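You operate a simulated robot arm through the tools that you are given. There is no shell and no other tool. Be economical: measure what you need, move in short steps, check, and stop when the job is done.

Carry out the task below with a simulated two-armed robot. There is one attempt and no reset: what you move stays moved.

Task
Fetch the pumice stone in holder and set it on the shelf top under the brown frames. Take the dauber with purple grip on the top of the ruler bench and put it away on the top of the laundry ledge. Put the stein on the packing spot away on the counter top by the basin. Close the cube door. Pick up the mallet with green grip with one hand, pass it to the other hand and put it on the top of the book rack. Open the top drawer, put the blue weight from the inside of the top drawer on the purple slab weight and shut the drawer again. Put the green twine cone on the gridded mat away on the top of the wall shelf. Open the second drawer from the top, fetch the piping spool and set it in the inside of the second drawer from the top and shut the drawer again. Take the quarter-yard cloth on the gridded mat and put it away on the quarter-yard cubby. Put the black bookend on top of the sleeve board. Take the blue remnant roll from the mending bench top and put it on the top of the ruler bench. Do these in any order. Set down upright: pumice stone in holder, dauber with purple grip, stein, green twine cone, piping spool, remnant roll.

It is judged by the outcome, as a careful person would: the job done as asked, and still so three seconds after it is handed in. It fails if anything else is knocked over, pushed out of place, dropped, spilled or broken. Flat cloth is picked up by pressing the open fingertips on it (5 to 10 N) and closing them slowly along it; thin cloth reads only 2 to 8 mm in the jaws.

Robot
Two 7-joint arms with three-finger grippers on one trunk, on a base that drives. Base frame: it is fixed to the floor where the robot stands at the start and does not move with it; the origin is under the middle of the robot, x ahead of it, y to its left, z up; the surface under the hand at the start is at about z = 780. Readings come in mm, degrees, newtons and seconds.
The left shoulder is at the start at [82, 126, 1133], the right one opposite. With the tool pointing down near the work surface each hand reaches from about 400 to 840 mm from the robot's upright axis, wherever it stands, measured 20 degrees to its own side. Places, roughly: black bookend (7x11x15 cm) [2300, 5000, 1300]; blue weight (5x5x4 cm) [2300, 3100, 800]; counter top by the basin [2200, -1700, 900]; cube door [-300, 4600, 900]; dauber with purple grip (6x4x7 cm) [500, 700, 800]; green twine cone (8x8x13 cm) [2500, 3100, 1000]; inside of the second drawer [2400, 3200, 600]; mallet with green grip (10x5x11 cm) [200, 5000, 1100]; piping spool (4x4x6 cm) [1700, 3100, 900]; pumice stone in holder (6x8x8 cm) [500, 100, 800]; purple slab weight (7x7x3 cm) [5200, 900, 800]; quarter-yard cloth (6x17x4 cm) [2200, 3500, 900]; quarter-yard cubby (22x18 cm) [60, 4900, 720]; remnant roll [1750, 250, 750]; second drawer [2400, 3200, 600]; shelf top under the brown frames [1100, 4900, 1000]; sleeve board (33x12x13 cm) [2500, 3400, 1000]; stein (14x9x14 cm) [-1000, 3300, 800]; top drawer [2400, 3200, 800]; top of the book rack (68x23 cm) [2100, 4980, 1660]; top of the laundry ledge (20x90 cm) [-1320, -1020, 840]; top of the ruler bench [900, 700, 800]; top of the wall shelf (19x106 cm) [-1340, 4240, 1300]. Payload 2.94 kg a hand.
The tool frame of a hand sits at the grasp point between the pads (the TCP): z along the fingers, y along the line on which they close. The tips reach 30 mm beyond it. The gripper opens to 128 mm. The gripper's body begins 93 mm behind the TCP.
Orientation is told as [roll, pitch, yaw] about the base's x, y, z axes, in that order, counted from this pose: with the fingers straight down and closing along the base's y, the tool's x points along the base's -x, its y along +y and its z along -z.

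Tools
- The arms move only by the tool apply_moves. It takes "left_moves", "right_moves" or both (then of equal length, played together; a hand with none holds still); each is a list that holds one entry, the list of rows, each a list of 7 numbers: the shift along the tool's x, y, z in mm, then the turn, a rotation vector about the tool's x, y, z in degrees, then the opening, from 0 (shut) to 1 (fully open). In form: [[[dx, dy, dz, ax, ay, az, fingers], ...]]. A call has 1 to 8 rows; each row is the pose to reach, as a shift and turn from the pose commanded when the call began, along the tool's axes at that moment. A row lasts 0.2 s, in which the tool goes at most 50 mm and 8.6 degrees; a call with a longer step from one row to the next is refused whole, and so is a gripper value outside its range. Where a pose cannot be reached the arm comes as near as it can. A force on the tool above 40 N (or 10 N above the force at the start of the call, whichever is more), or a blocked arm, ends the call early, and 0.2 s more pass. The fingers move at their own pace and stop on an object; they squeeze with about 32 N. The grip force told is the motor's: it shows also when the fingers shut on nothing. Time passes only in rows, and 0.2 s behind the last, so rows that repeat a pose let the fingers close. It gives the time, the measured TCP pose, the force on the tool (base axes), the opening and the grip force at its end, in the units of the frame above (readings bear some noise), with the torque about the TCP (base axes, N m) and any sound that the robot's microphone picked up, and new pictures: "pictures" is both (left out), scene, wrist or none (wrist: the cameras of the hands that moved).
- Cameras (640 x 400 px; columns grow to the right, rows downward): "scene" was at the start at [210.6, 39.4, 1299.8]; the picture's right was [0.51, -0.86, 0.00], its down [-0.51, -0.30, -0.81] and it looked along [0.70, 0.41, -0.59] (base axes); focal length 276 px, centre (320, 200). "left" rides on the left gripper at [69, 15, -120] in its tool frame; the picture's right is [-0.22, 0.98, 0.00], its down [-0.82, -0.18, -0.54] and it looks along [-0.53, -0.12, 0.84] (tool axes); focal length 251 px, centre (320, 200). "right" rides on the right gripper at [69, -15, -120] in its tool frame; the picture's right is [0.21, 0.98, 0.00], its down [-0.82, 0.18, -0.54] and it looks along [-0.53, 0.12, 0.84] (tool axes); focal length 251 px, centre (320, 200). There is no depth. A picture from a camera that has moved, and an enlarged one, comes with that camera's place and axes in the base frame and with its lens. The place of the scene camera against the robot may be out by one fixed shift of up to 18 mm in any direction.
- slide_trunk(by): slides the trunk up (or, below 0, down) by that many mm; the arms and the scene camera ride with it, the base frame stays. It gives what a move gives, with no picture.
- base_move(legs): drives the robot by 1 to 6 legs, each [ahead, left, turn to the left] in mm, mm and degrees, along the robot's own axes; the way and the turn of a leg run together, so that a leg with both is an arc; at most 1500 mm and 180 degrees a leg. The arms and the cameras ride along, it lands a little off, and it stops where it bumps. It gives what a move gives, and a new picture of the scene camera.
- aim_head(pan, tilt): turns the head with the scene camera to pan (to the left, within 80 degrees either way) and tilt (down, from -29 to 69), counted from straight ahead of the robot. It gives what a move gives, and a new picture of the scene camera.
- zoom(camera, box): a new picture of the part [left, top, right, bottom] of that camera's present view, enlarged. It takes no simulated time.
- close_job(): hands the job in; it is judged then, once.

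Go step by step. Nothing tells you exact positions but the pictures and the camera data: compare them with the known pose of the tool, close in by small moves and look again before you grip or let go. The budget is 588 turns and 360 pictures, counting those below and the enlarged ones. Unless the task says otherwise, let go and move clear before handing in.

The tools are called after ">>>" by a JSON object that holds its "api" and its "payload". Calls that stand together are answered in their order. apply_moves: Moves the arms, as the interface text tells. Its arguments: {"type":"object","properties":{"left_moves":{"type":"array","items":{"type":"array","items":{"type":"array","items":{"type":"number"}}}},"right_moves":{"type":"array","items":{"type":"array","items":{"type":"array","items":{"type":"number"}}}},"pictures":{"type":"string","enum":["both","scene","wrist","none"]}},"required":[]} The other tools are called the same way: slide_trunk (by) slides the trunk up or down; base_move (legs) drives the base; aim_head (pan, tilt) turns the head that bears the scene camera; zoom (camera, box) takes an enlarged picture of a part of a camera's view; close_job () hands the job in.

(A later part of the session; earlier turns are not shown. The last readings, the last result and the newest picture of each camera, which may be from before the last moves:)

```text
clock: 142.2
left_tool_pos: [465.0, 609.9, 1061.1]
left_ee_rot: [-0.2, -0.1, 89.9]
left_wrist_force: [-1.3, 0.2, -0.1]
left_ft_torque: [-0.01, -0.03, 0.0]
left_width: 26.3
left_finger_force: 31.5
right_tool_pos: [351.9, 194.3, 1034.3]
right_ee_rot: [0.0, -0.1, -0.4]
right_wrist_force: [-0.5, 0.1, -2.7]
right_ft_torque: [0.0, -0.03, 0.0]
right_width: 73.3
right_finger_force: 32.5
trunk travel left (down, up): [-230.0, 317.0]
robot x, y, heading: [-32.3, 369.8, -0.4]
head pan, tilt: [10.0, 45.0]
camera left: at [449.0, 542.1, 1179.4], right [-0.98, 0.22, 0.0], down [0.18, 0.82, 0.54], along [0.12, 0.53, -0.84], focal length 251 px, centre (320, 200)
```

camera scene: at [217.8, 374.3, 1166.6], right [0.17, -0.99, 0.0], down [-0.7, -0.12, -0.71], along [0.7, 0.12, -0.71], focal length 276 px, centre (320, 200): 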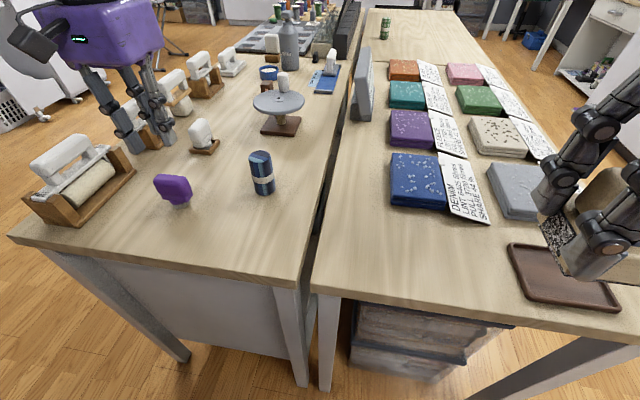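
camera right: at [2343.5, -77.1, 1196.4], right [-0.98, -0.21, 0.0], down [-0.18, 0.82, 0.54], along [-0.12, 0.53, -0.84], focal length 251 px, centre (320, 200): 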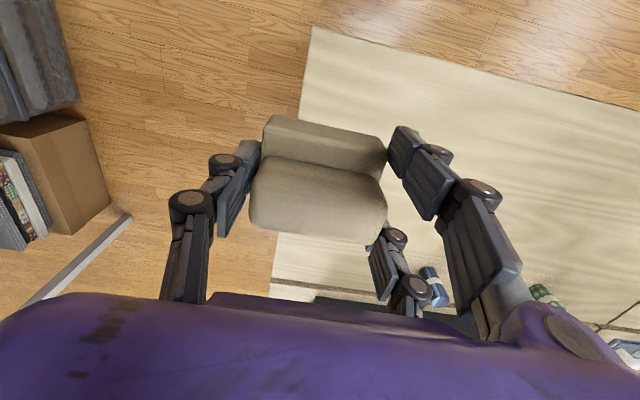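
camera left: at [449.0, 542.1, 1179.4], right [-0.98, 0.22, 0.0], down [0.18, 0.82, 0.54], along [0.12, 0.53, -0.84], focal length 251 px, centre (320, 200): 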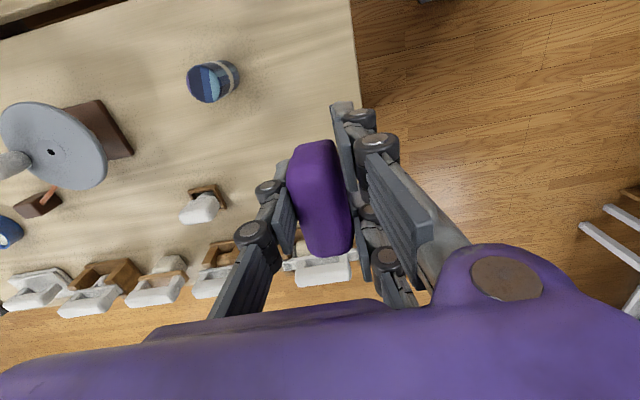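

Dauber held. Backing off, turning around and heading for the laundry ledge.

>>> {"api": "base_move", "payload": {"legs": [[-320, 0, 0], [0, 0, 180], [0, 1190, 0], [200, 0, 0]]}}

```text
clock: 162.8
left_tool_pos: [-1169.3, -989.6, 1059.9]
left_ee_rot: [-0.2, -0.1, -95.1]
left_wrist_force: [-0.4, 0.1, -0.3]
left_ft_torque: [0.01, -0.01, 0.0]
left_width: 26.4
left_finger_force: 32.1
right_tool_pos: [-1020.0, -584.3, 1033.7]
right_ee_rot: [0.0, 0.0, 174.6]
right_wrist_force: [-0.3, -0.1, -2.1]
right_ft_torque: [0.04, -0.06, 0.02]
right_width: 73.5
right_finger_force: 31.8
trunk travel left (down, up): [-230.0, 317.0]
robot x, y, heading: [-651.4, -792.2, 174.7]
head pan, tilt: [10.0, 45.0]
camera scene: at [-879.9, -787.4, 1166.3], right [-0.08, 1.0, 0.0], down [0.71, 0.06, -0.71], along [-0.7, -0.06, -0.71], focal length 276 px, centre (320, 200)
```

scene: 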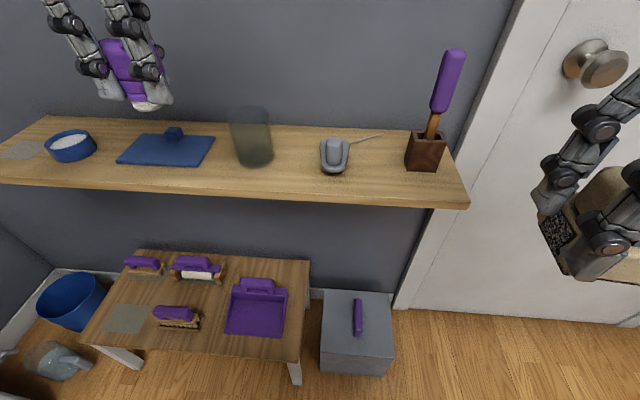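

The ledge top is ahead, and the dauber is still held. I'll zoom in to choose a free spot.

>>> {"api": "zoom", "payload": {"camera": "scene", "box": [0, 90, 250, 230]}}

>>> {"api": "zoom", "payload": {"camera": "scene", "box": [220, 90, 470, 230]}}

```text
2.56 times, centred on (125, 160) of scene
camera zoom: at [-879.9, -787.4, 1166.3], right [-0.08, 1.0, 0.0], down [0.71, 0.06, -0.71], along [-0.7, -0.06, -0.71], focal length 707 px, centre (819, 302)
```

zoom: 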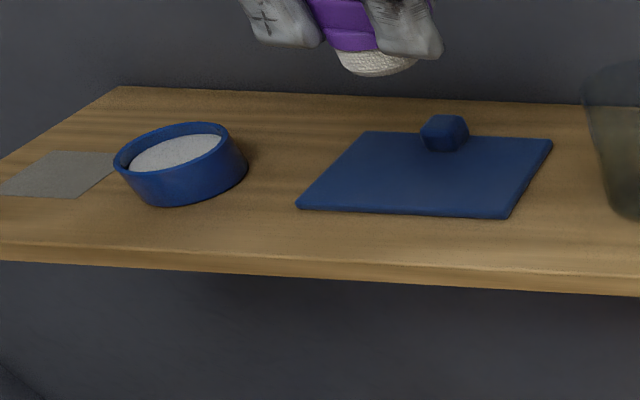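

```text
2.56 times, centred on (345, 160) of scene
camera zoom: at [-879.9, -787.4, 1166.3], right [-0.08, 1.0, 0.0], down [0.71, 0.06, -0.71], along [-0.7, -0.06, -0.71], focal length 707 px, centre (256, 302)
```

zoom: 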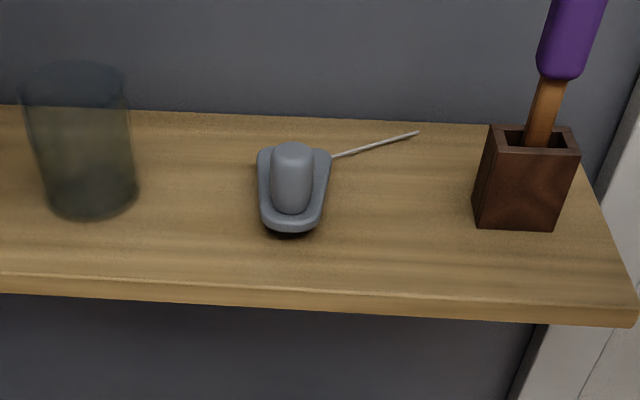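

There's a 93 mm gap between the glass and the grey holder, centred near [-1290, -868]. I'll square the base up and shift so the left hand can reach it.

>>> {"api": "base_move", "payload": {"legs": [[40, -130, 5.3]]}}

```text
clock: 164.6
left_tool_pos: [-1181.4, -904.8, 1059.4]
left_ee_rot: [-0.3, 0.1, -90.0]
left_wrist_force: [1.5, 0.2, -0.4]
left_ft_torque: [0.01, 0.02, -0.02]
left_width: 26.3
left_finger_force: 31.2
right_tool_pos: [-1068.8, -488.5, 1034.6]
right_ee_rot: [0.0, 0.0, 179.8]
right_wrist_force: [-0.1, -0.6, -1.3]
right_ft_torque: [-0.01, -0.02, 0.01]
right_width: 73.6
right_finger_force: 32.0
trunk travel left (down, up): [-230.0, 317.0]
robot x, y, heading: [-691.4, -663.6, 179.6]
head pan, tilt: [10.0, 45.0]
camera scene: at [-912.2, -678.5, 1166.4], right [-0.17, 0.99, 0.0], down [0.7, 0.12, -0.71], along [-0.7, -0.12, -0.71], focal length 276 px, centre (320, 200)
```

scene: 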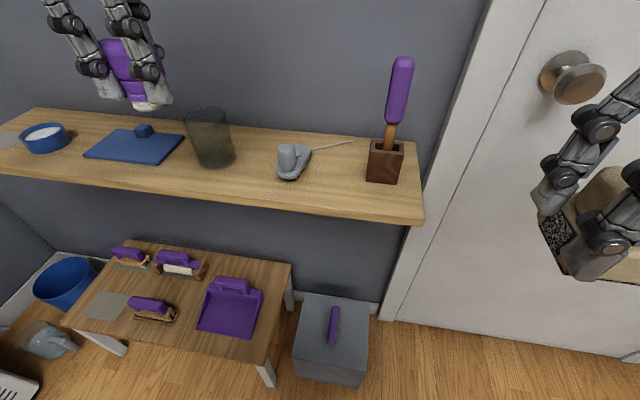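

>>> {"api": "apply_moves", "payload": {"left_moves": [[[12, -40, 20, 0, 0, 0, 0.1], [25, -80, 40, 0, 0, 0, 0.1], [36, -110, 50, 0, 0, 0, 0.1], [36, -110, 60, 0, 0, 0, 0.1]]], "pictures": "both"}}

```text
clock: 165.6
left_tool_pos: [-1291.1, -869.7, 999.8]
left_ee_rot: [-0.3, 0.1, -90.0]
left_wrist_force: [-0.2, 0.0, -0.9]
left_ft_torque: [0.02, 0.02, -0.04]
left_width: 26.6
left_finger_force: 31.7
right_tool_pos: [-1068.6, -488.5, 1035.0]
right_ee_rot: [0.0, 0.1, 179.9]
right_wrist_force: [0.4, 0.8, -1.4]
right_ft_torque: [0.0, -0.03, 0.0]
right_width: 73.4
right_finger_force: 32.0
trunk travel left (down, up): [-230.0, 317.0]
robot x, y, heading: [-687.6, -658.3, 179.9]
head pan, tilt: [10.0, 45.0]
camera scene: at [-911.5, -678.7, 1166.6], right [-0.17, 0.99, 0.0], down [0.7, 0.12, -0.71], along [-0.7, -0.12, -0.71], focal length 276 px, centre (320, 200)
camera left: at [-1275.0, -800.2, 1120.2], right [0.98, -0.21, 0.0], down [-0.18, -0.82, 0.54], along [-0.12, -0.53, -0.84], focal length 251 px, centre (320, 200)
```

scene: 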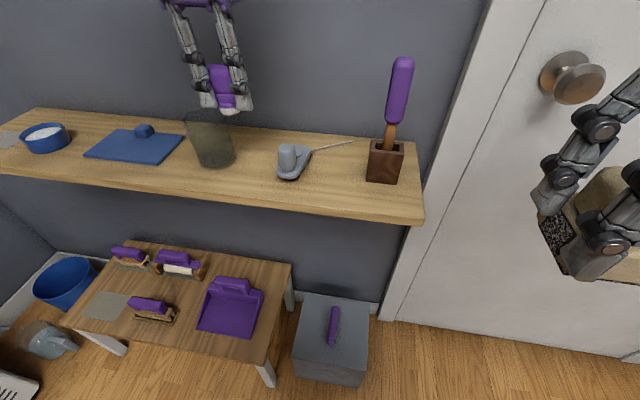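
left: 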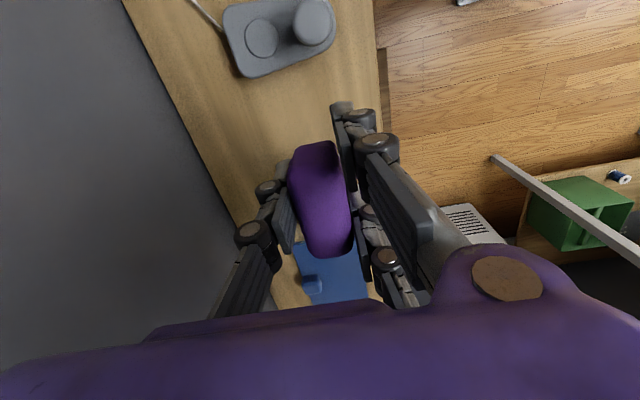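

Cross-checking the two cameras, the gap's centre is nearer y = -854. I'll shift and descend part-way, then check.

>>> {"api": "apply_moves", "payload": {"left_moves": [[[15, 0, 0, 0, 0, 0, 0.1], [15, 0, 30, 0, 0, 0, 0.1], [15, 0, 60, 0, 0, 0, 0.1], [15, 0, 80, 0, 0, 0, 0.1]]], "pictures": "both"}}

>>> {"api": "zoom", "payload": {"camera": "scene", "box": [160, 70, 320, 190]}}

```text
clock: 166.6
left_tool_pos: [-1290.6, -854.4, 918.4]
left_ee_rot: [-0.2, 0.0, -90.0]
left_wrist_force: [-0.1, -0.1, -0.7]
left_ft_torque: [-0.03, -0.04, -0.01]
left_width: 26.3
left_finger_force: 32.2
right_tool_pos: [-1069.5, -488.8, 1035.1]
right_ee_rot: [0.0, 0.0, 179.8]
right_wrist_force: [-0.5, 0.4, -2.0]
right_ft_torque: [-0.01, -0.03, 0.01]
right_width: 73.5
right_finger_force: 31.6
trunk travel left (down, up): [-230.0, 317.0]
robot x, y, heading: [-687.2, -661.7, 179.8]
head pan, tilt: [10.0, 45.0]
camera scene: at [-912.3, -678.9, 1166.4], right [-0.17, 0.99, 0.0], down [0.7, 0.12, -0.71], along [-0.7, -0.12, -0.71], focal length 276 px, centre (320, 200)
camera left: at [-1274.8, -785.4, 1037.4], right [0.98, -0.21, 0.0], down [-0.18, -0.82, 0.54], along [-0.12, -0.53, -0.84], focal length 251 px, centre (320, 200)
```

scene: 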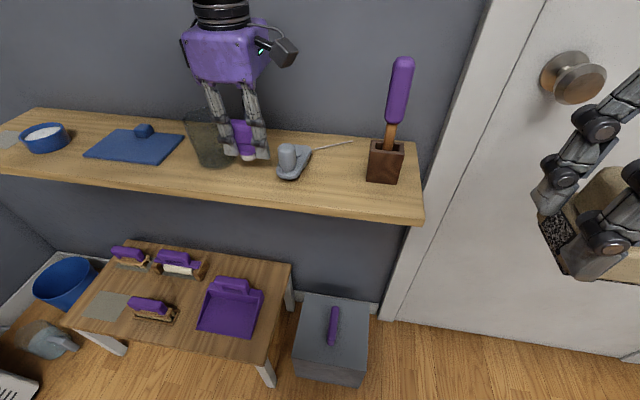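
left: 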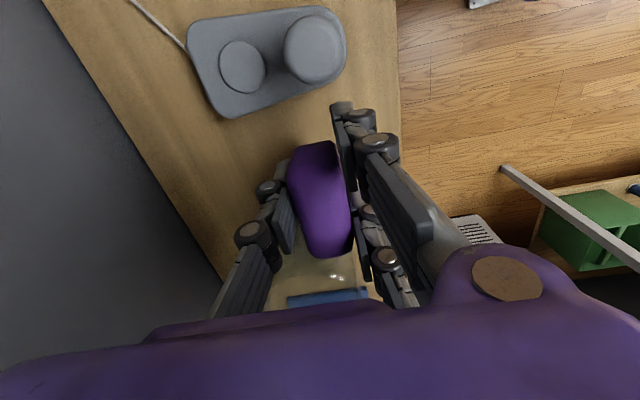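

```text
3.33 times, centred on (240, 130) of scene
camera zoom: at [-912.3, -678.9, 1166.4], right [-0.17, 0.99, 0.0], down [0.7, 0.12, -0.71], along [-0.7, -0.12, -0.71], focal length 920 px, centre (587, 433)
```

zoom: 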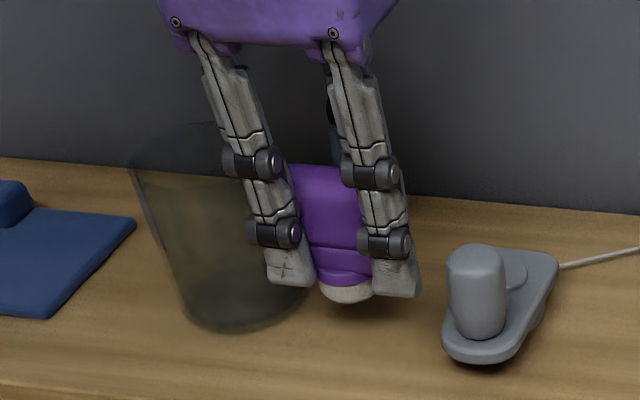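

The glass is wider at the top, so I'll shift 20 mm toward the front edge and lower gently to contact.

>>> {"api": "apply_moves", "payload": {"left_moves": [[[4, 10, 0, 0, 0, 0, 0.1], [4, 20, 0, 0, 0, 0, 0.1], [4, 20, 15, 0, 0, 0, 0.1], [4, 20, 25, 0, 0, 0, 0.1], [4, 20, 28, 0, 0, 0, 0.1], [4, 20, 31, 0, 0, 0, 0.1]]], "pictures": "scene"}}

```text
clock: 168.0
left_tool_pos: [-1271.8, -851.1, 887.9]
left_ee_rot: [-0.1, 0.1, -90.0]
left_wrist_force: [-1.2, -0.6, -0.6]
left_ft_torque: [0.0, 0.01, 0.03]
left_width: 26.4
left_finger_force: 31.8
right_tool_pos: [-1069.1, -488.8, 1035.2]
right_ee_rot: [0.0, 0.0, 179.8]
right_wrist_force: [-0.2, -0.8, -1.8]
right_ft_torque: [0.03, -0.02, -0.01]
right_width: 73.7
right_finger_force: 32.1
trunk travel left (down, up): [-230.0, 317.0]
robot x, y, heading: [-690.0, -660.8, 179.6]
head pan, tilt: [10.0, 45.0]
camera scene: at [-912.2, -678.7, 1166.4], right [-0.17, 0.99, 0.0], down [0.7, 0.12, -0.71], along [-0.7, -0.12, -0.71], focal length 276 px, centre (320, 200)
```

scene: 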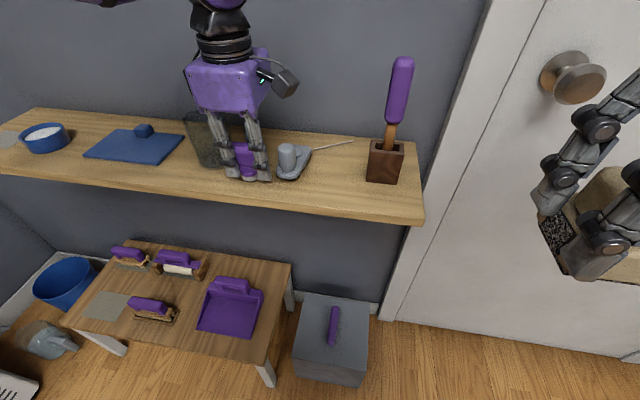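

>>> {"api": "apply_moves", "payload": {"left_moves": [[[0, 0, 2, 0, 0, 0, 0.1], [0, 0, 4, 0, 0, 0, 0.1], [0, 0, 6, 0, 0, 0, 0.1], [0, 0, 8, 0, 0, 0, 0.1]]], "pictures": "none"}}

```text
clock: 169.0
left_tool_pos: [-1272.2, -849.7, 884.9]
left_ee_rot: [-0.5, 0.1, -90.1]
left_wrist_force: [0.8, -5.6, 20.8]
left_ft_torque: [-0.45, -0.17, 0.01]
left_width: 26.2
left_finger_force: 32.5
right_tool_pos: [-1068.0, -488.8, 1034.9]
right_ee_rot: [0.0, -0.2, 179.9]
right_wrist_force: [0.4, 0.2, -1.6]
right_ft_torque: [0.05, -0.03, -0.03]
right_width: 73.4
right_finger_force: 32.3
trunk travel left (down, up): [-230.0, 317.0]
robot x, y, heading: [-689.3, -658.0, 179.8]
head pan, tilt: [10.0, 45.0]
```

Firm contact at z 885. Easing off, opening and rising.

>>> {"api": "apply_moves", "payload": {"left_moves": [[[0, 0, -4, 0, 0, 0, 0.1], [0, 0, -4, 0, 0, 0, 0.3], [0, 0, -4, 0, 0, 0, 0.4], [0, 0, -4, 0, 0, 0, 0.4], [0, 0, -40, 0, 0, 0, 0.4], [0, 0, -85, 0, 0, 0, 0.4], [0, 0, -130, 0, 0, 0, 0.4]]], "pictures": "both"}}

>>> {"api": "zoom", "payload": {"camera": "scene", "box": [160, 90, 320, 210]}}

```text
clock: 170.6
left_tool_pos: [-1271.1, -849.5, 1013.3]
left_ee_rot: [-0.2, 0.0, -89.9]
left_wrist_force: [-0.3, 0.5, 0.6]
left_ft_torque: [-0.03, -0.01, 0.02]
left_width: 51.1
left_finger_force: 0.1
right_tool_pos: [-1067.9, -488.1, 1034.8]
right_ee_rot: [0.0, 0.0, 179.8]
right_wrist_force: [1.0, -0.5, -2.6]
right_ft_torque: [-0.03, 0.05, 0.01]
right_width: 73.5
right_finger_force: 31.9
trunk travel left (down, up): [-230.0, 317.0]
robot x, y, heading: [-689.7, -659.5, 179.7]
head pan, tilt: [10.0, 45.0]
camera scene: at [-911.6, -678.5, 1166.5], right [-0.17, 0.99, 0.0], down [0.7, 0.12, -0.71], along [-0.7, -0.12, -0.71], focal length 276 px, centre (320, 200)
camera left: at [-1254.9, -781.2, 1131.2], right [0.98, -0.21, 0.0], down [-0.18, -0.82, 0.54], along [-0.12, -0.53, -0.84], focal length 251 px, centre (320, 200)
```

scene: 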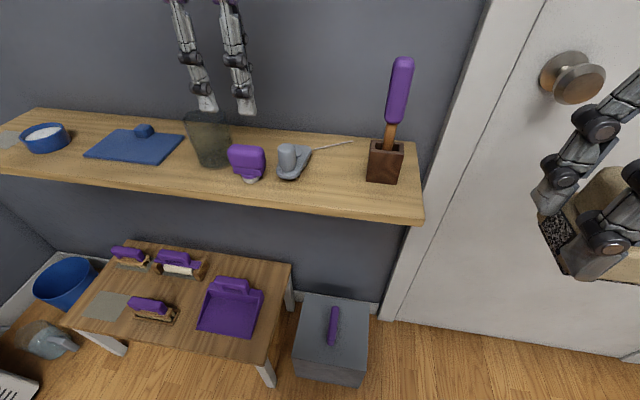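
left: 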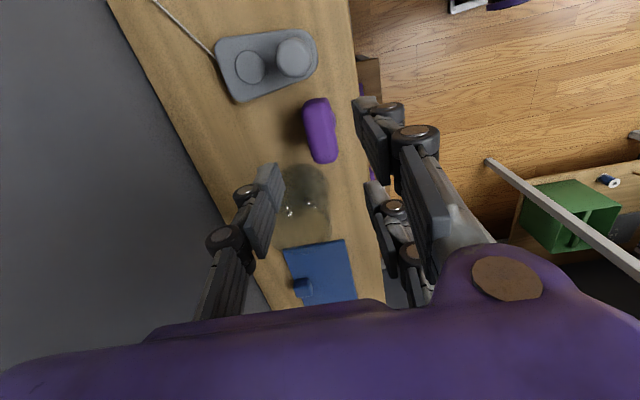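

```text
3.33 times, centred on (240, 150) of scene
camera zoom: at [-911.6, -678.5, 1166.5], right [-0.17, 0.99, 0.0], down [0.7, 0.12, -0.71], along [-0.7, -0.12, -0.71], focal length 920 px, centre (587, 367)
```

zoom: 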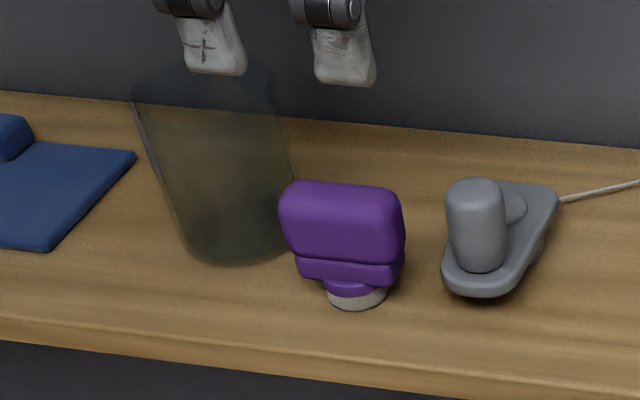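

The dauber stands upright on the ledge. I'll turn the left hand back to neutral and then drive north with the pumice.

>>> {"api": "apply_moves", "payload": {"left_moves": [[[0, 15, -20, 0, 0, 8.5, 0.4], [0, 40, -40, 0, 0, 17, 0.5], [0, 70, -40, 0, 0, 25.5, 0.6], [0, 100, -40, 0, 0, 34, 0.8], [0, 130, -40, 0, 0, 42.5, 1], [0, 150, -40, 0, 0, 51, 1], [0, 170, -40, 0, 0, 59.5, 1], [0, 180, -40, 0, 0, 68, 1]]], "pictures": "none"}}

>>> {"api": "aim_head", "payload": {"pan": 0, "tilt": 25}}

>>> {"api": "base_move", "payload": {"legs": [[-480, 0, 0], [0, 0, -90], [1500, 0, 0], [1200, 0, 0]]}}

```text
clock: 172.4
left_tool_pos: [-1090.3, -848.9, 1051.0]
left_ee_rot: [-0.1, -0.2, -158.1]
left_wrist_force: [-0.6, -0.3, 0.4]
left_ft_torque: [0.03, 0.0, 0.02]
left_width: 128.0
left_finger_force: 0.0
right_tool_pos: [-1070.4, -487.1, 1034.3]
right_ee_rot: [0.0, -0.1, 179.9]
right_wrist_force: [-0.3, -0.4, -1.8]
right_ft_torque: [-0.01, -0.01, 0.0]
right_width: 73.4
right_finger_force: 31.8
trunk travel left (down, up): [-230.0, 317.0]
robot x, y, heading: [-688.9, -661.5, 180.0]
head pan, tilt: [10.0, 45.0]
```

```text
clock: 173.2
left_tool_pos: [-1090.5, -851.1, 1050.8]
left_ee_rot: [-0.1, -0.1, -157.9]
left_wrist_force: [-0.5, 0.5, -0.1]
left_ft_torque: [0.03, 0.0, 0.0]
left_width: 128.0
left_finger_force: 0.0
right_tool_pos: [-1068.8, -488.5, 1034.6]
right_ee_rot: [0.0, -0.1, 179.8]
right_wrist_force: [0.5, -0.5, -2.1]
right_ft_torque: [0.01, 0.01, -0.01]
right_width: 73.5
right_finger_force: 32.3
trunk travel left (down, up): [-230.0, 317.0]
robot x, y, heading: [-687.3, -659.7, 179.8]
head pan, tilt: [0.0, 25.0]
camera scene: at [-924.1, -664.6, 1196.9], right [0.0, 1.0, 0.0], down [0.42, 0.0, -0.91], along [-0.91, 0.0, -0.42], focal length 276 px, centre (320, 200)
```

scene: 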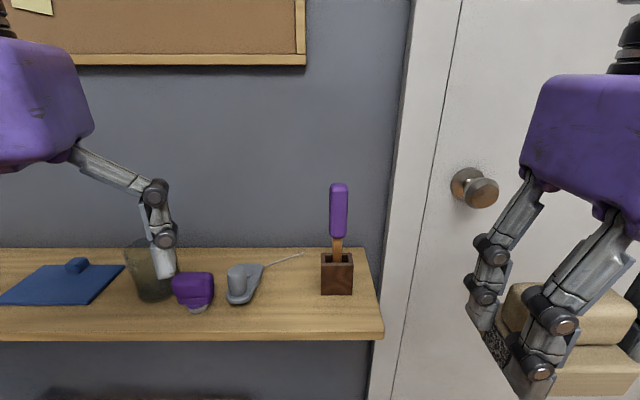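

```text
clock: 192.6
left_tool_pos: [-300.2, 2434.5, 1051.1]
left_ee_rot: [-0.1, 0.0, 110.3]
left_wrist_force: [-0.2, 0.5, -0.3]
left_ft_torque: [-0.02, 0.0, 0.0]
left_width: 127.9
left_finger_force: 0.1
right_tool_pos: [60.5, 2401.7, 1033.7]
right_ee_rot: [0.0, 0.0, 88.1]
right_wrist_force: [-0.6, -0.2, -3.1]
right_ft_torque: [-0.03, 0.0, 0.0]
right_width: 73.7
right_finger_force: 32.3
trunk travel left (down, up): [-230.0, 317.0]
robot x, y, heading: [-123.0, 2028.3, 88.0]
head pan, tilt: [0.0, 25.0]
camera scene: at [-103.7, 2268.5, 1197.0], right [1.0, -0.03, 0.0], down [-0.01, -0.42, -0.91], along [0.03, 0.91, -0.42], focal length 276 px, centre (320, 200)
```

scene: 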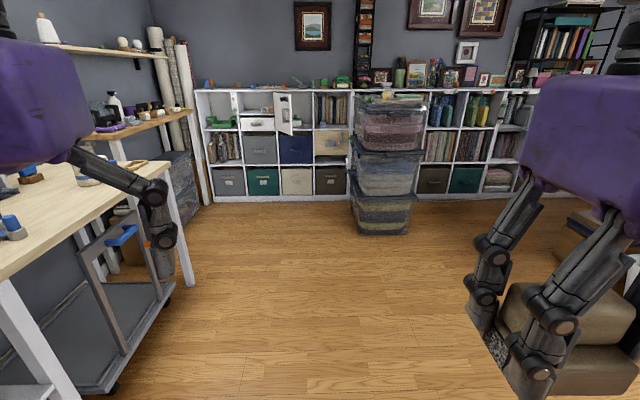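

The cube shelf along the north wall is ahead, its open cube door visible, with a stack of bins in front. I'll move closer and to the right, towards the shelf top under the frames.

>>> {"api": "base_move", "payload": {"legs": [[1450, 0, 2], [0, -800, 0]]}}

>>> {"api": "aim_head", "payload": {"pan": -20, "tilt": 15}}

```text
clock: 206.7
left_tool_pos: [513.9, 3859.6, 1049.9]
left_ee_rot: [-0.2, 0.0, 111.8]
left_wrist_force: [0.0, 0.3, -0.3]
left_ft_torque: [-0.03, 0.02, 0.01]
left_width: 127.9
left_finger_force: 0.0
right_tool_pos: [873.1, 3836.9, 1035.0]
right_ee_rot: [0.0, 0.0, 89.7]
right_wrist_force: [0.3, -0.4, -1.1]
right_ft_torque: [-0.02, 0.02, 0.0]
right_width: 74.0
right_finger_force: 31.7
trunk travel left (down, up): [-230.0, 317.0]
robot x, y, heading: [698.0, 3456.5, 89.7]
head pan, tilt: [0.0, 25.0]
camera scene: at [713.7, 3699.2, 1197.0], right [1.0, -0.01, 0.0], down [0.0, -0.42, -0.91], along [0.01, 0.91, -0.42], focal length 276 px, centre (320, 200)
```

scene: 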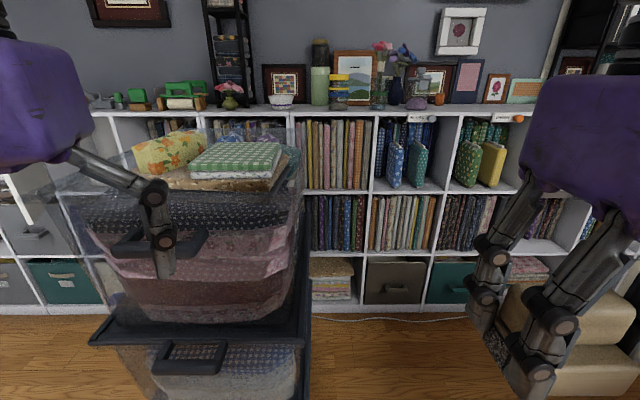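

```text
clock: 207.5
left_tool_pos: [512.9, 3859.9, 1049.9]
left_ee_rot: [-0.1, -0.2, 111.8]
left_wrist_force: [-0.2, -0.2, -0.4]
left_ft_torque: [-0.02, 0.0, -0.02]
left_width: 127.7
left_finger_force: 0.1
right_tool_pos: [873.2, 3837.9, 1034.7]
right_ee_rot: [0.0, 0.1, 89.5]
right_wrist_force: [0.6, -0.8, -2.1]
right_ft_torque: [-0.05, -0.01, 0.04]
right_width: 73.5
right_finger_force: 31.9
trunk travel left (down, up): [-230.0, 317.0]
robot x, y, heading: [699.4, 3461.1, 89.5]
head pan, tilt: [-20.0, 15.0]
camera scene: at [745.4, 3694.6, 1213.2], right [0.94, -0.35, 0.0], down [-0.09, -0.24, -0.97], along [0.34, 0.91, -0.26], focal length 276 px, centre (320, 200)
```

scene: 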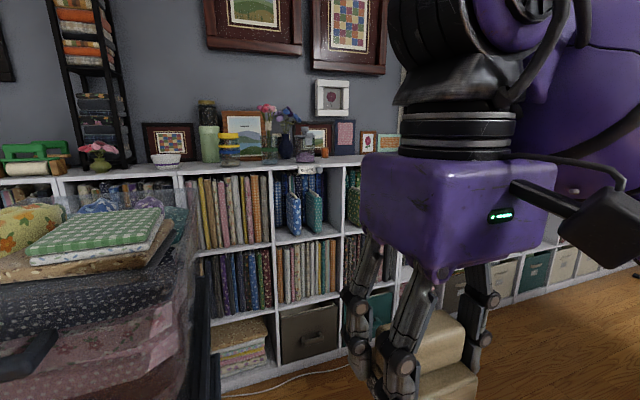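

The shelf top has vases and frames on it. I'll raise the trunk for a better view of free space and clearance over the bins.

>>> {"api": "slide_trunk", "payload": {"by": 260}}

>>> {"api": "aim_head", "payload": {"pan": -15, "tilt": 28}}

```text
clock: 210.2
left_tool_pos: [511.8, 3859.3, 1310.4]
left_ee_rot: [-0.1, -0.1, 111.7]
left_wrist_force: [0.1, -1.0, 0.7]
left_ft_torque: [0.01, 0.0, 0.0]
left_width: 127.5
left_finger_force: 0.1
right_tool_pos: [874.6, 3837.8, 1294.3]
right_ee_rot: [0.0, 0.1, 89.7]
right_wrist_force: [0.1, -0.3, -1.4]
right_ft_torque: [0.0, 0.0, 0.0]
right_width: 73.5
right_finger_force: 31.8
trunk travel left (down, up): [-490.0, 57.0]
robot x, y, heading: [702.1, 3454.8, 89.6]
head pan, tilt: [-20.0, 15.0]
```

```text
clock: 210.9
left_tool_pos: [512.8, 3859.9, 1311.1]
left_ee_rot: [-0.1, 0.0, 111.8]
left_wrist_force: [-0.7, 0.2, -0.1]
left_ft_torque: [0.01, 0.01, 0.01]
left_width: 128.0
left_finger_force: 0.1
right_tool_pos: [873.4, 3837.9, 1294.7]
right_ee_rot: [0.0, 0.0, 89.6]
right_wrist_force: [0.2, -0.3, -1.3]
right_ft_torque: [-0.01, 0.0, -0.01]
right_width: 73.8
right_finger_force: 31.7
trunk travel left (down, up): [-490.0, 57.0]
robot x, y, heading: [700.0, 3454.1, 89.6]
head pan, tilt: [-15.0, 28.0]
camera scene: at [736.5, 3604.1, 1466.9], right [0.96, -0.27, 0.0], down [-0.12, -0.45, -0.88], along [0.24, 0.85, -0.47], focal length 276 px, centre (320, 200)
```

scene: 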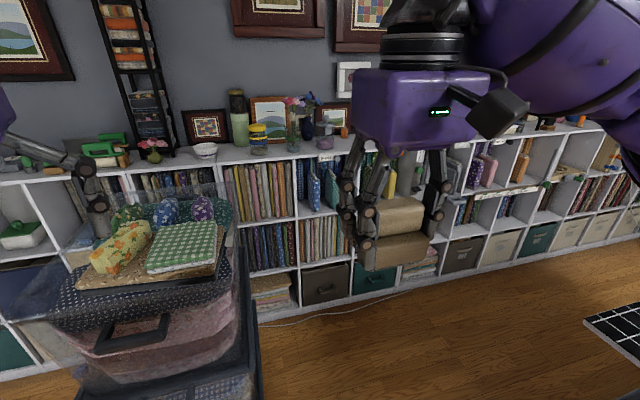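

The cabinet's gridded leaf comes out to about x=1490, and the bins reach x≈680. I'll go through between them towards the shelf.

>>> {"api": "base_move", "payload": {"legs": [[0, -340, 0.4], [480, 0, 0]]}}

>>> {"api": "aim_head", "payload": {"pan": 0, "tilt": 30}}

```text
clock: 217.0
left_tool_pos: [867.3, 4341.1, 1310.9]
left_ee_rot: [-0.1, -0.1, 111.2]
left_wrist_force: [1.0, -0.9, 0.0]
left_ft_torque: [0.02, -0.02, 0.02]
left_width: 127.7
left_finger_force: 0.0
right_tool_pos: [1228.5, 4313.8, 1294.8]
right_ee_rot: [0.0, -0.1, 89.0]
right_wrist_force: [-0.3, -1.1, -2.0]
right_ft_torque: [-0.02, -0.02, -0.02]
right_width: 73.5
right_finger_force: 31.9
trunk travel left (down, up): [-490.0, 57.0]
robot x, y, heading: [1048.3, 3936.5, 88.9]
head pan, tilt: [-15.0, 28.0]
camera scene: at [1088.7, 4082.4, 1467.0], right [0.96, -0.28, 0.0], down [-0.13, -0.45, -0.88], along [0.24, 0.85, -0.47], focal length 276 px, centre (320, 200)
```

scene: 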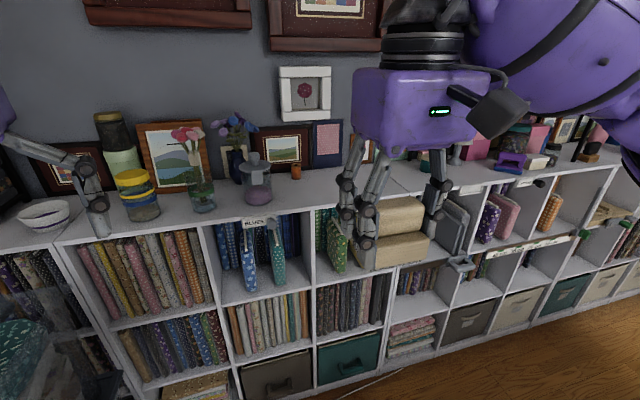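

```text
clock: 217.8
left_tool_pos: [867.1, 4342.1, 1311.9]
left_ee_rot: [-0.1, -0.1, 111.2]
left_wrist_force: [-0.2, 0.3, -0.2]
left_ft_torque: [0.02, 0.0, 0.01]
left_width: 128.0
left_finger_force: 0.1
right_tool_pos: [1228.7, 4315.5, 1295.3]
right_ee_rot: [0.1, 0.0, 89.0]
right_wrist_force: [-0.4, 0.4, -1.5]
right_ft_torque: [-0.01, 0.0, -0.04]
right_width: 73.5
right_finger_force: 31.9
trunk travel left (down, up): [-490.0, 57.0]
robot x, y, heading: [1049.6, 3937.9, 89.1]
head pan, tilt: [0.0, 30.0]
camera scene: at [1065.3, 4086.4, 1463.7], right [1.0, -0.02, 0.0], down [-0.01, -0.5, -0.87], along [0.01, 0.87, -0.5], focal length 276 px, centre (320, 200)
```

scene: 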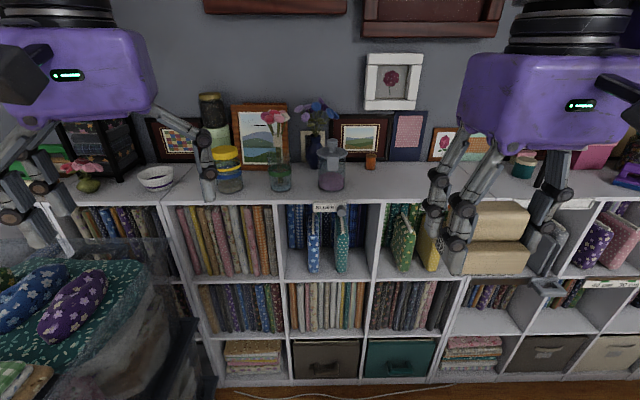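

Under the right-hand brown frame the shelf top is clear, around [1370, 4960]. I'll drive closer, keeping the left hand back.

>>> {"api": "apply_moves", "payload": {"left_moves": [[[40, 0, 0, 0, 0, 0, 1], [80, 0, 0, 0, 0, 7, 1], [110, 0, 0, 0, 0, 14, 1], [130, 0, 0, 0, 0, 21, 1]]], "pictures": "none"}}

>>> {"api": "base_move", "payload": {"legs": [[380, -110, 0.9]]}}

```text
clock: 218.8
left_tool_pos: [914.6, 4215.9, 1310.7]
left_ee_rot: [0.0, -0.2, 90.1]
left_wrist_force: [-0.3, -0.1, -0.7]
left_ft_torque: [0.02, 0.03, 0.02]
left_width: 128.1
left_finger_force: 0.1
right_tool_pos: [1227.2, 4313.1, 1294.9]
right_ee_rot: [0.0, 0.1, 89.0]
right_wrist_force: [-1.0, 0.5, -1.3]
right_ft_torque: [0.02, 0.02, 0.0]
right_width: 73.5
right_finger_force: 31.9
trunk travel left (down, up): [-490.0, 57.0]
robot x, y, heading: [1052.9, 3933.4, 88.8]
head pan, tilt: [0.0, 30.0]
```

```text
clock: 221.2
left_tool_pos: [1023.0, 4594.9, 1310.5]
left_ee_rot: [-0.1, -0.2, 90.9]
left_wrist_force: [-0.7, -0.1, 0.6]
left_ft_torque: [0.02, -0.02, 0.01]
left_width: 127.8
left_finger_force: 0.0
right_tool_pos: [1334.7, 4694.9, 1295.0]
right_ee_rot: [0.0, 0.0, 89.7]
right_wrist_force: [-0.1, 0.2, -1.7]
right_ft_torque: [-0.05, -0.01, -0.02]
right_width: 73.3
right_finger_force: 32.0
trunk travel left (down, up): [-490.0, 57.0]
robot x, y, heading: [1162.8, 4314.7, 89.9]
head pan, tilt: [0.0, 30.0]
camera scene: at [1175.3, 4464.5, 1463.9], right [1.0, 0.0, 0.0], down [0.0, -0.5, -0.87], along [0.0, 0.87, -0.5], focal length 276 px, centre (320, 200)
```

scene: 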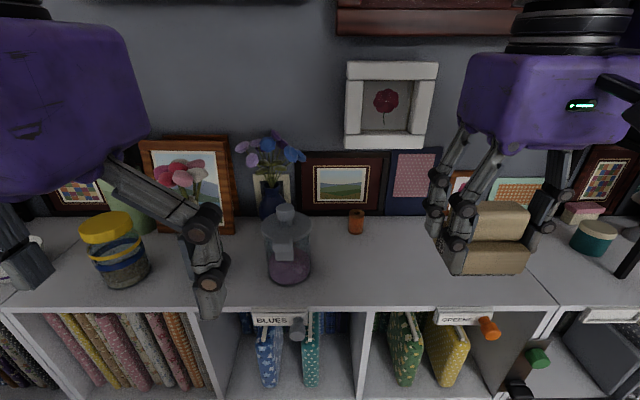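

>>> {"api": "apply_moves", "payload": {"right_moves": [[[-42, -7, 15, 0, 0, 0, 0.2], [-84, -14, 30, 0, 0, 0, 0.2], [-126, -22, 45, 0, 0, 0, 0.2], [-168, -30, 65, 0, 0, 0, 0.2], [-210, -38, 85, 0, 0, 0, 0.2], [-240, -45, 110, 0, 0, 0, 0.2], [-255, -45, 140, 0, 0, 0, 0.2], [-255, -45, 170, 0, 0, 0, 0.2]]], "pictures": "both"}}

```text
clock: 223.0
left_tool_pos: [1023.4, 4595.5, 1308.7]
left_ee_rot: [0.0, -0.2, 90.9]
left_wrist_force: [-0.3, 0.4, 0.8]
left_ft_torque: [0.01, 0.0, -0.03]
left_width: 127.9
left_finger_force: 0.1
right_tool_pos: [1383.2, 4952.1, 1124.9]
right_ee_rot: [0.0, 0.0, 89.8]
right_wrist_force: [0.0, 0.3, -1.1]
right_ft_torque: [-0.02, 0.01, 0.01]
right_width: 73.4
right_finger_force: 32.3
trunk travel left (down, up): [-490.0, 57.0]
robot x, y, heading: [1164.5, 4312.1, 89.8]
head pan, tilt: [0.0, 30.0]
camera scene: at [1176.1, 4465.6, 1463.7], right [1.0, 0.0, 0.0], down [0.0, -0.5, -0.87], along [0.0, 0.87, -0.5], focal length 276 px, centre (320, 200)
camera right: at [1398.5, 4884.1, 1245.7], right [-0.98, -0.21, 0.0], down [-0.18, 0.82, 0.54], along [-0.11, 0.53, -0.84], focal length 251 px, centre (320, 200)
```

scene: 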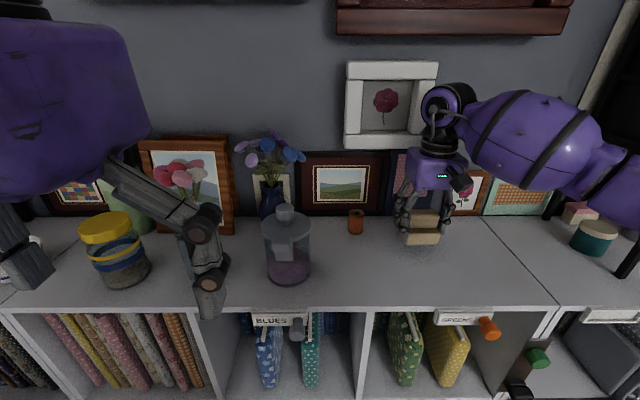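
right: 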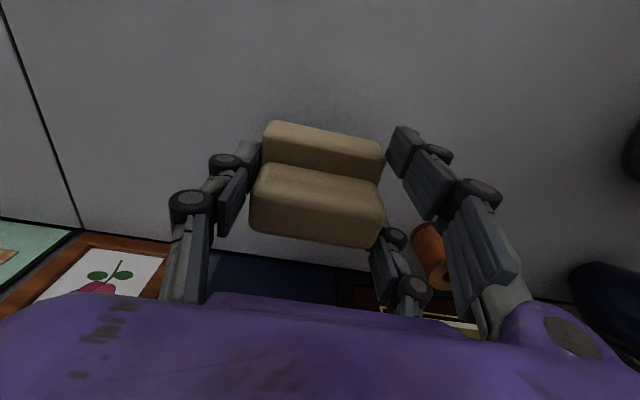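

Clear shelf all round. Lowering to contact.

>>> {"api": "apply_moves", "payload": {"right_moves": [[[0, 0, 30, 0, 0, 0, 0.2], [0, 0, 55, 0, 0, 0, 0.2], [0, 0, 62, 0, 0, 0, 0.2], [0, 0, 66, 0, 0, 0, 0.2], [0, 0, 70, 0, 0, 0, 0.2], [0, 0, 74, 0, 0, 0, 0.2], [0, 0, 78, 0, 0, 0, 0.2]]], "pictures": "none"}}

```text
clock: 223.8
left_tool_pos: [1023.8, 4592.7, 1309.7]
left_ee_rot: [-0.1, -0.2, 90.9]
left_wrist_force: [0.8, -0.4, -0.4]
left_ft_torque: [-0.03, -0.03, -0.01]
left_width: 127.8
left_finger_force: 0.1
right_tool_pos: [1380.5, 4949.8, 1077.0]
right_ee_rot: [0.3, -0.7, 89.7]
right_wrist_force: [1.3, -7.6, 21.4]
right_ft_torque: [-0.42, -0.34, -0.11]
right_width: 72.9
right_finger_force: 32.0
trunk travel left (down, up): [-490.0, 57.0]
robot x, y, heading: [1163.5, 4316.8, 89.6]
head pan, tilt: [0.0, 30.0]
stopped in row 3 (right hand): the force on the tool passed its limit at 44 N (the readings are from after the stop); the commanded pose is now the measured one
```

Contact at z 1077. Opening in place and rising.

>>> {"api": "apply_moves", "payload": {"right_moves": [[[0, 0, -3, 0, 0, 0, 0.2], [0, 0, -3, 0, 0, 0, 0.6], [0, 0, -3, 0, 0, 0, 0.8], [0, 0, -3, 0, 0, 0, 0.85], [0, 0, -30, 0, 0, 0, 0.85], [0, 0, -75, 0, 0, 0, 0.85], [0, 0, -120, 0, 0, 0, 0.85], [30, 0, -150, 0, 0, 0, 1]]], "pictures": "both"}}

```text
clock: 225.6
left_tool_pos: [1024.2, 4593.4, 1310.1]
left_ee_rot: [0.1, -0.3, 90.9]
left_wrist_force: [0.8, -1.1, 0.1]
left_ft_torque: [0.06, 0.03, 0.0]
left_width: 128.2
left_finger_force: 0.0
right_tool_pos: [1381.6, 4916.6, 1223.0]
right_ee_rot: [0.2, -0.4, 89.8]
right_wrist_force: [0.2, -0.5, 0.1]
right_ft_torque: [0.06, 0.02, 0.02]
right_width: 128.3
right_finger_force: 0.0
trunk travel left (down, up): [-490.0, 57.0]
robot x, y, heading: [1163.5, 4311.4, 89.8]
head pan, tilt: [0.0, 30.0]
camera scene: at [1176.2, 4463.2, 1464.0], right [1.0, 0.0, 0.0], down [0.0, -0.5, -0.87], along [0.0, 0.87, -0.5], focal length 276 px, centre (320, 200)
camera right: at [1398.0, 4847.3, 1343.5], right [-0.98, -0.21, 0.0], down [-0.18, 0.82, 0.55], along [-0.12, 0.54, -0.84], focal length 251 px, centre (320, 200)
```

scene: 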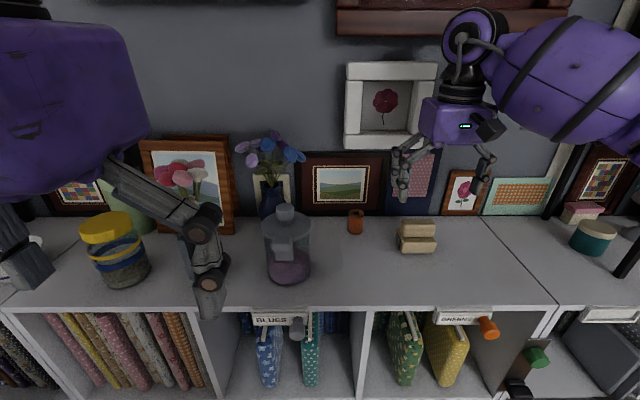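
right: 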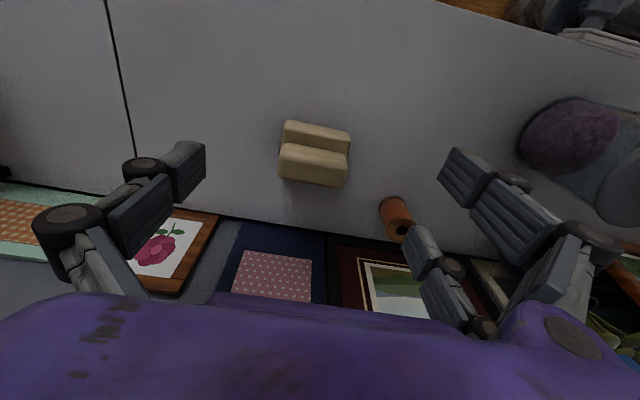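

The pumice stands on the shelf top. Next, the mallet and cube door on the left part of the cube shelf; I'll drive around the bins.

>>> {"api": "base_move", "payload": {"legs": [[-560, 0, 0], [0, 1350, 0.2]]}}

>>> {"api": "aim_head", "payload": {"pan": -10, "tilt": 25}}

```text
clock: 240.1
left_tool_pos: [-292.0, 4040.8, 1308.9]
left_ee_rot: [-0.2, -0.2, 91.2]
left_wrist_force: [0.2, 0.1, 0.1]
left_ft_torque: [-0.02, 0.01, 0.01]
left_width: 128.1
left_finger_force: 0.1
right_tool_pos: [64.3, 4365.3, 1222.3]
right_ee_rot: [0.3, -0.5, 90.0]
right_wrist_force: [0.9, 0.1, -1.2]
right_ft_torque: [-0.03, -0.01, -0.01]
right_width: 128.0
right_finger_force: 0.0
trunk travel left (down, up): [-490.0, 57.0]
robot x, y, heading: [-154.8, 3761.6, 89.8]
head pan, tilt: [0.0, 30.0]
camera scene: at [-139.4, 3911.1, 1463.7], right [1.0, 0.0, 0.0], down [0.0, -0.5, -0.87], along [0.0, 0.87, -0.5], focal length 276 px, centre (320, 200)
```

scene: 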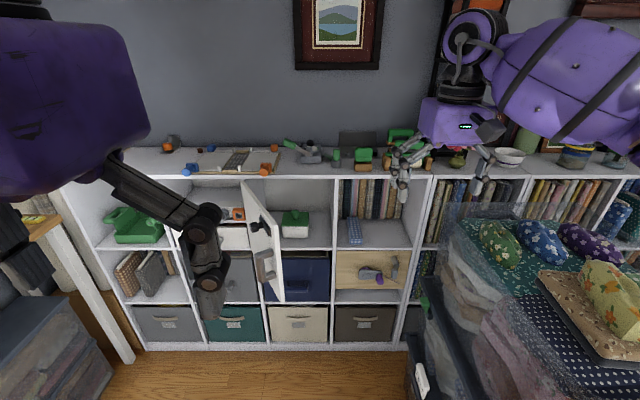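

```text
clock: 240.8
left_tool_pos: [-293.1, 4040.6, 1309.8]
left_ee_rot: [0.0, -0.2, 91.3]
left_wrist_force: [-0.7, 1.0, -0.3]
left_ft_torque: [0.01, 0.01, -0.05]
left_width: 128.0
left_finger_force: 0.2
right_tool_pos: [63.0, 4366.1, 1221.8]
right_ee_rot: [0.2, -0.4, 90.0]
right_wrist_force: [0.3, 0.1, -0.1]
right_ft_torque: [0.01, -0.01, 0.04]
right_width: 128.0
right_finger_force: 0.1
trunk travel left (down, up): [-490.0, 57.0]
robot x, y, heading: [-147.3, 3758.0, 90.2]
head pan, tilt: [-10.0, 25.0]
camera scene: at [-123.6, 3911.4, 1471.7], right [0.98, -0.17, 0.0], down [-0.07, -0.42, -0.91], along [0.16, 0.89, -0.42], focal length 276 px, centre (320, 200)
```

scene: 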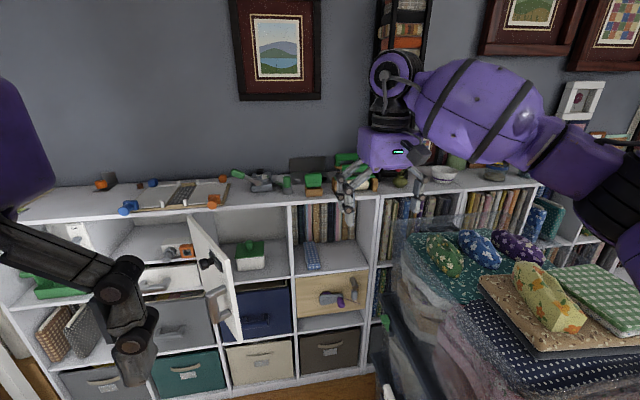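

>>> {"api": "zoom", "payload": {"camera": "scene", "box": [220, 140, 380, 240]}}

>>> {"api": "zoom", "payload": {"camera": "scene", "box": [130, 200, 370, 350]}}

```text
4.00 times, centred on (300, 190) of scene
camera zoom: at [-123.6, 3911.4, 1471.7], right [0.98, -0.17, 0.0], down [-0.07, -0.42, -0.91], along [0.16, 0.89, -0.42], focal length 1104 px, centre (400, 240)
```

zoom: 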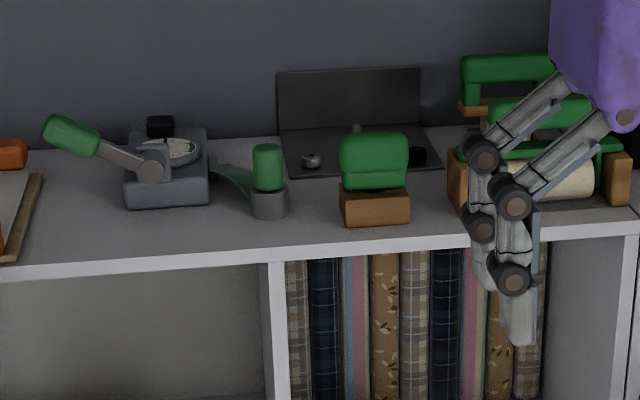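

```text
2.67 times, centred on (250, 275) of scene
camera zoom: at [-123.6, 3911.4, 1471.7], right [0.98, -0.17, 0.0], down [-0.07, -0.42, -0.91], along [0.16, 0.89, -0.42], focal length 736 px, centre (507, 0)
```

zoom: 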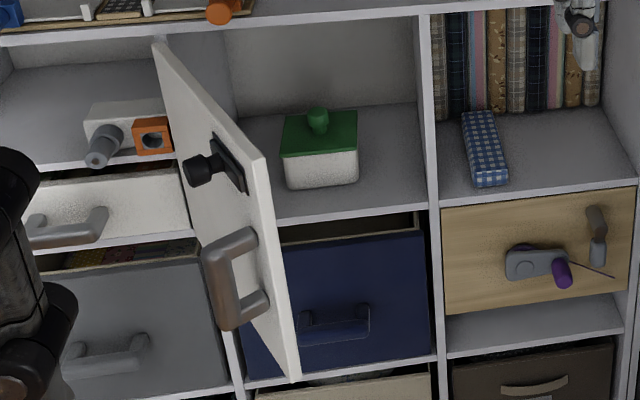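

The mallet should be near x=200, where the right hand blocks the view. I'll pull the right hand back.

>>> {"api": "apply_moves", "payload": {"right_moves": [[[45, 0, 0, 0, 0, 0, 1], [90, 0, 0, 0, 0, 0, 1], [135, -15, 0, 0, 0, 0, 1], [180, -40, 0, 0, 0, 0, 1], [225, -60, 0, 0, 0, 0, 1]]], "pictures": "scene"}}

>>> {"api": "zoom", "payload": {"camera": "scene", "box": [260, 130, 420, 230]}}

```text
refused: row 4 steps farther than a row can; nothing moved
```

```text
4.00 times, centred on (340, 180) of scene
camera zoom: at [-123.6, 3911.4, 1471.7], right [0.98, -0.17, 0.0], down [-0.07, -0.42, -0.91], along [0.16, 0.89, -0.42], focal length 1104 px, centre (240, 280)
```

zoom: 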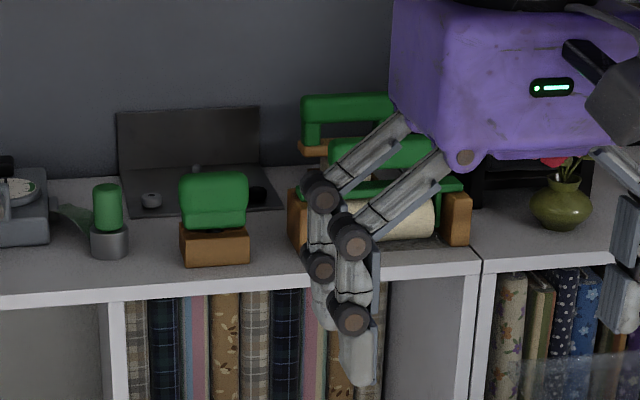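

>>> {"api": "apply_moves", "payload": {"right_moves": [[[45, 0, 0, 0, 0, 0, 1], [90, 0, 0, 0, 0, 0, 1], [135, -10, 0, 0, 0, 0, 1], [175, -30, 0, 0, 0, 0, 1], [210, -50, 0, 0, 0, 0, 1]]], "pictures": "none"}}

>>> {"api": "zoom", "payload": {"camera": "scene", "box": [260, 130, 420, 230]}}

```text
clock: 242.0
left_tool_pos: [-292.2, 4037.7, 1311.1]
left_ee_rot: [0.0, -0.3, 91.2]
left_wrist_force: [0.8, -0.4, -0.1]
left_ft_torque: [0.03, -0.01, 0.0]
left_width: 128.2
left_finger_force: 0.0
right_tool_pos: [117.0, 4154.0, 1221.2]
right_ee_rot: [0.2, -0.7, 90.0]
right_wrist_force: [0.4, 0.7, -0.3]
right_ft_torque: [0.01, 0.02, 0.01]
right_width: 128.0
right_finger_force: 0.1
trunk travel left (down, up): [-490.0, 57.0]
robot x, y, heading: [-149.3, 3763.5, 89.9]
head pan, tilt: [-10.0, 25.0]
```

```text
4.00 times, centred on (340, 180) of scene
camera zoom: at [-122.9, 3909.3, 1472.0], right [0.98, -0.17, 0.0], down [-0.07, -0.41, -0.91], along [0.16, 0.89, -0.42], focal length 1104 px, centre (240, 280)
```

zoom: 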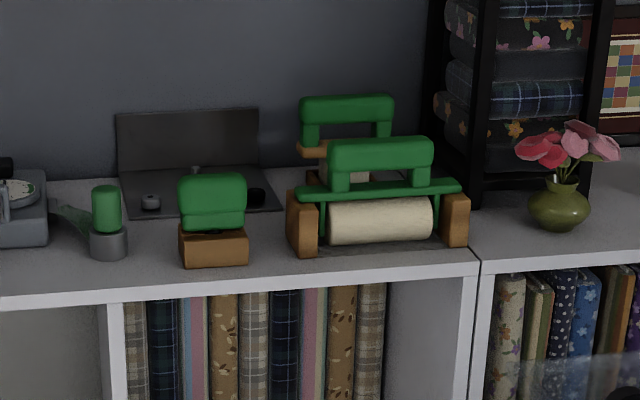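

The mallet is the green-gripped tool behind the roller, near [190, 5000]. The open door stands in the way, so I'll shut it first. A closer look at its hinge side:

>>> {"api": "zoom", "payload": {"camera": "scene", "box": [120, 200, 280, 350]}}

>>> {"api": "zoom", "payload": {"camera": "left", "box": [0, 0, 640, 400]}}

```text
2.67 times, centred on (200, 275) of scene
camera zoom: at [-122.9, 3909.3, 1472.0], right [0.98, -0.17, 0.0], down [-0.07, -0.41, -0.91], along [0.16, 0.89, -0.42], focal length 736 px, centre (640, 0)
```

zoom: 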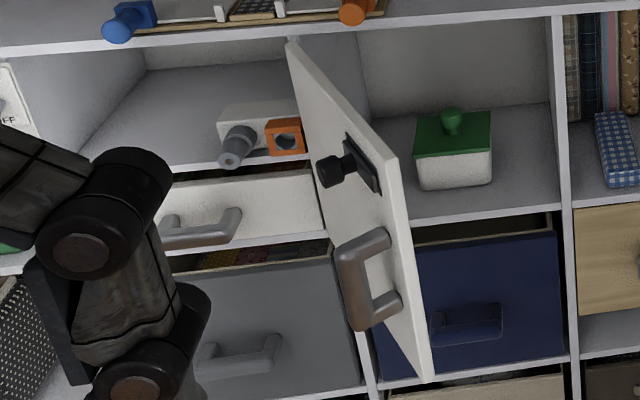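

```text
1.00 times, centred on (320, 200) of left (not enlarged: the box is as wide or as high as the picture)
camera zoom: at [-305.4, 3969.1, 1428.7], right [-0.98, 0.19, 0.0], down [0.16, 0.82, 0.55], along [0.11, 0.53, -0.84], focal length 251 px, centre (320, 200)
```

zoom: 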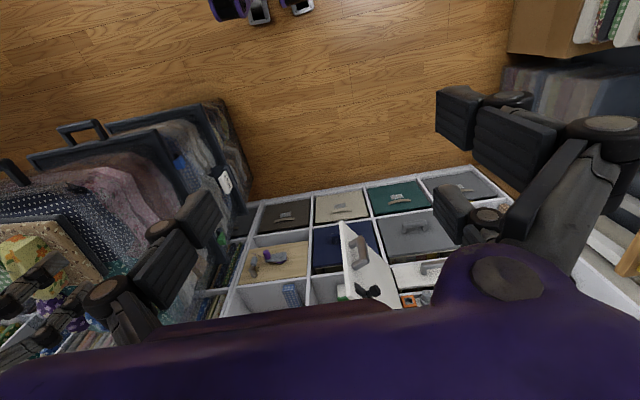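

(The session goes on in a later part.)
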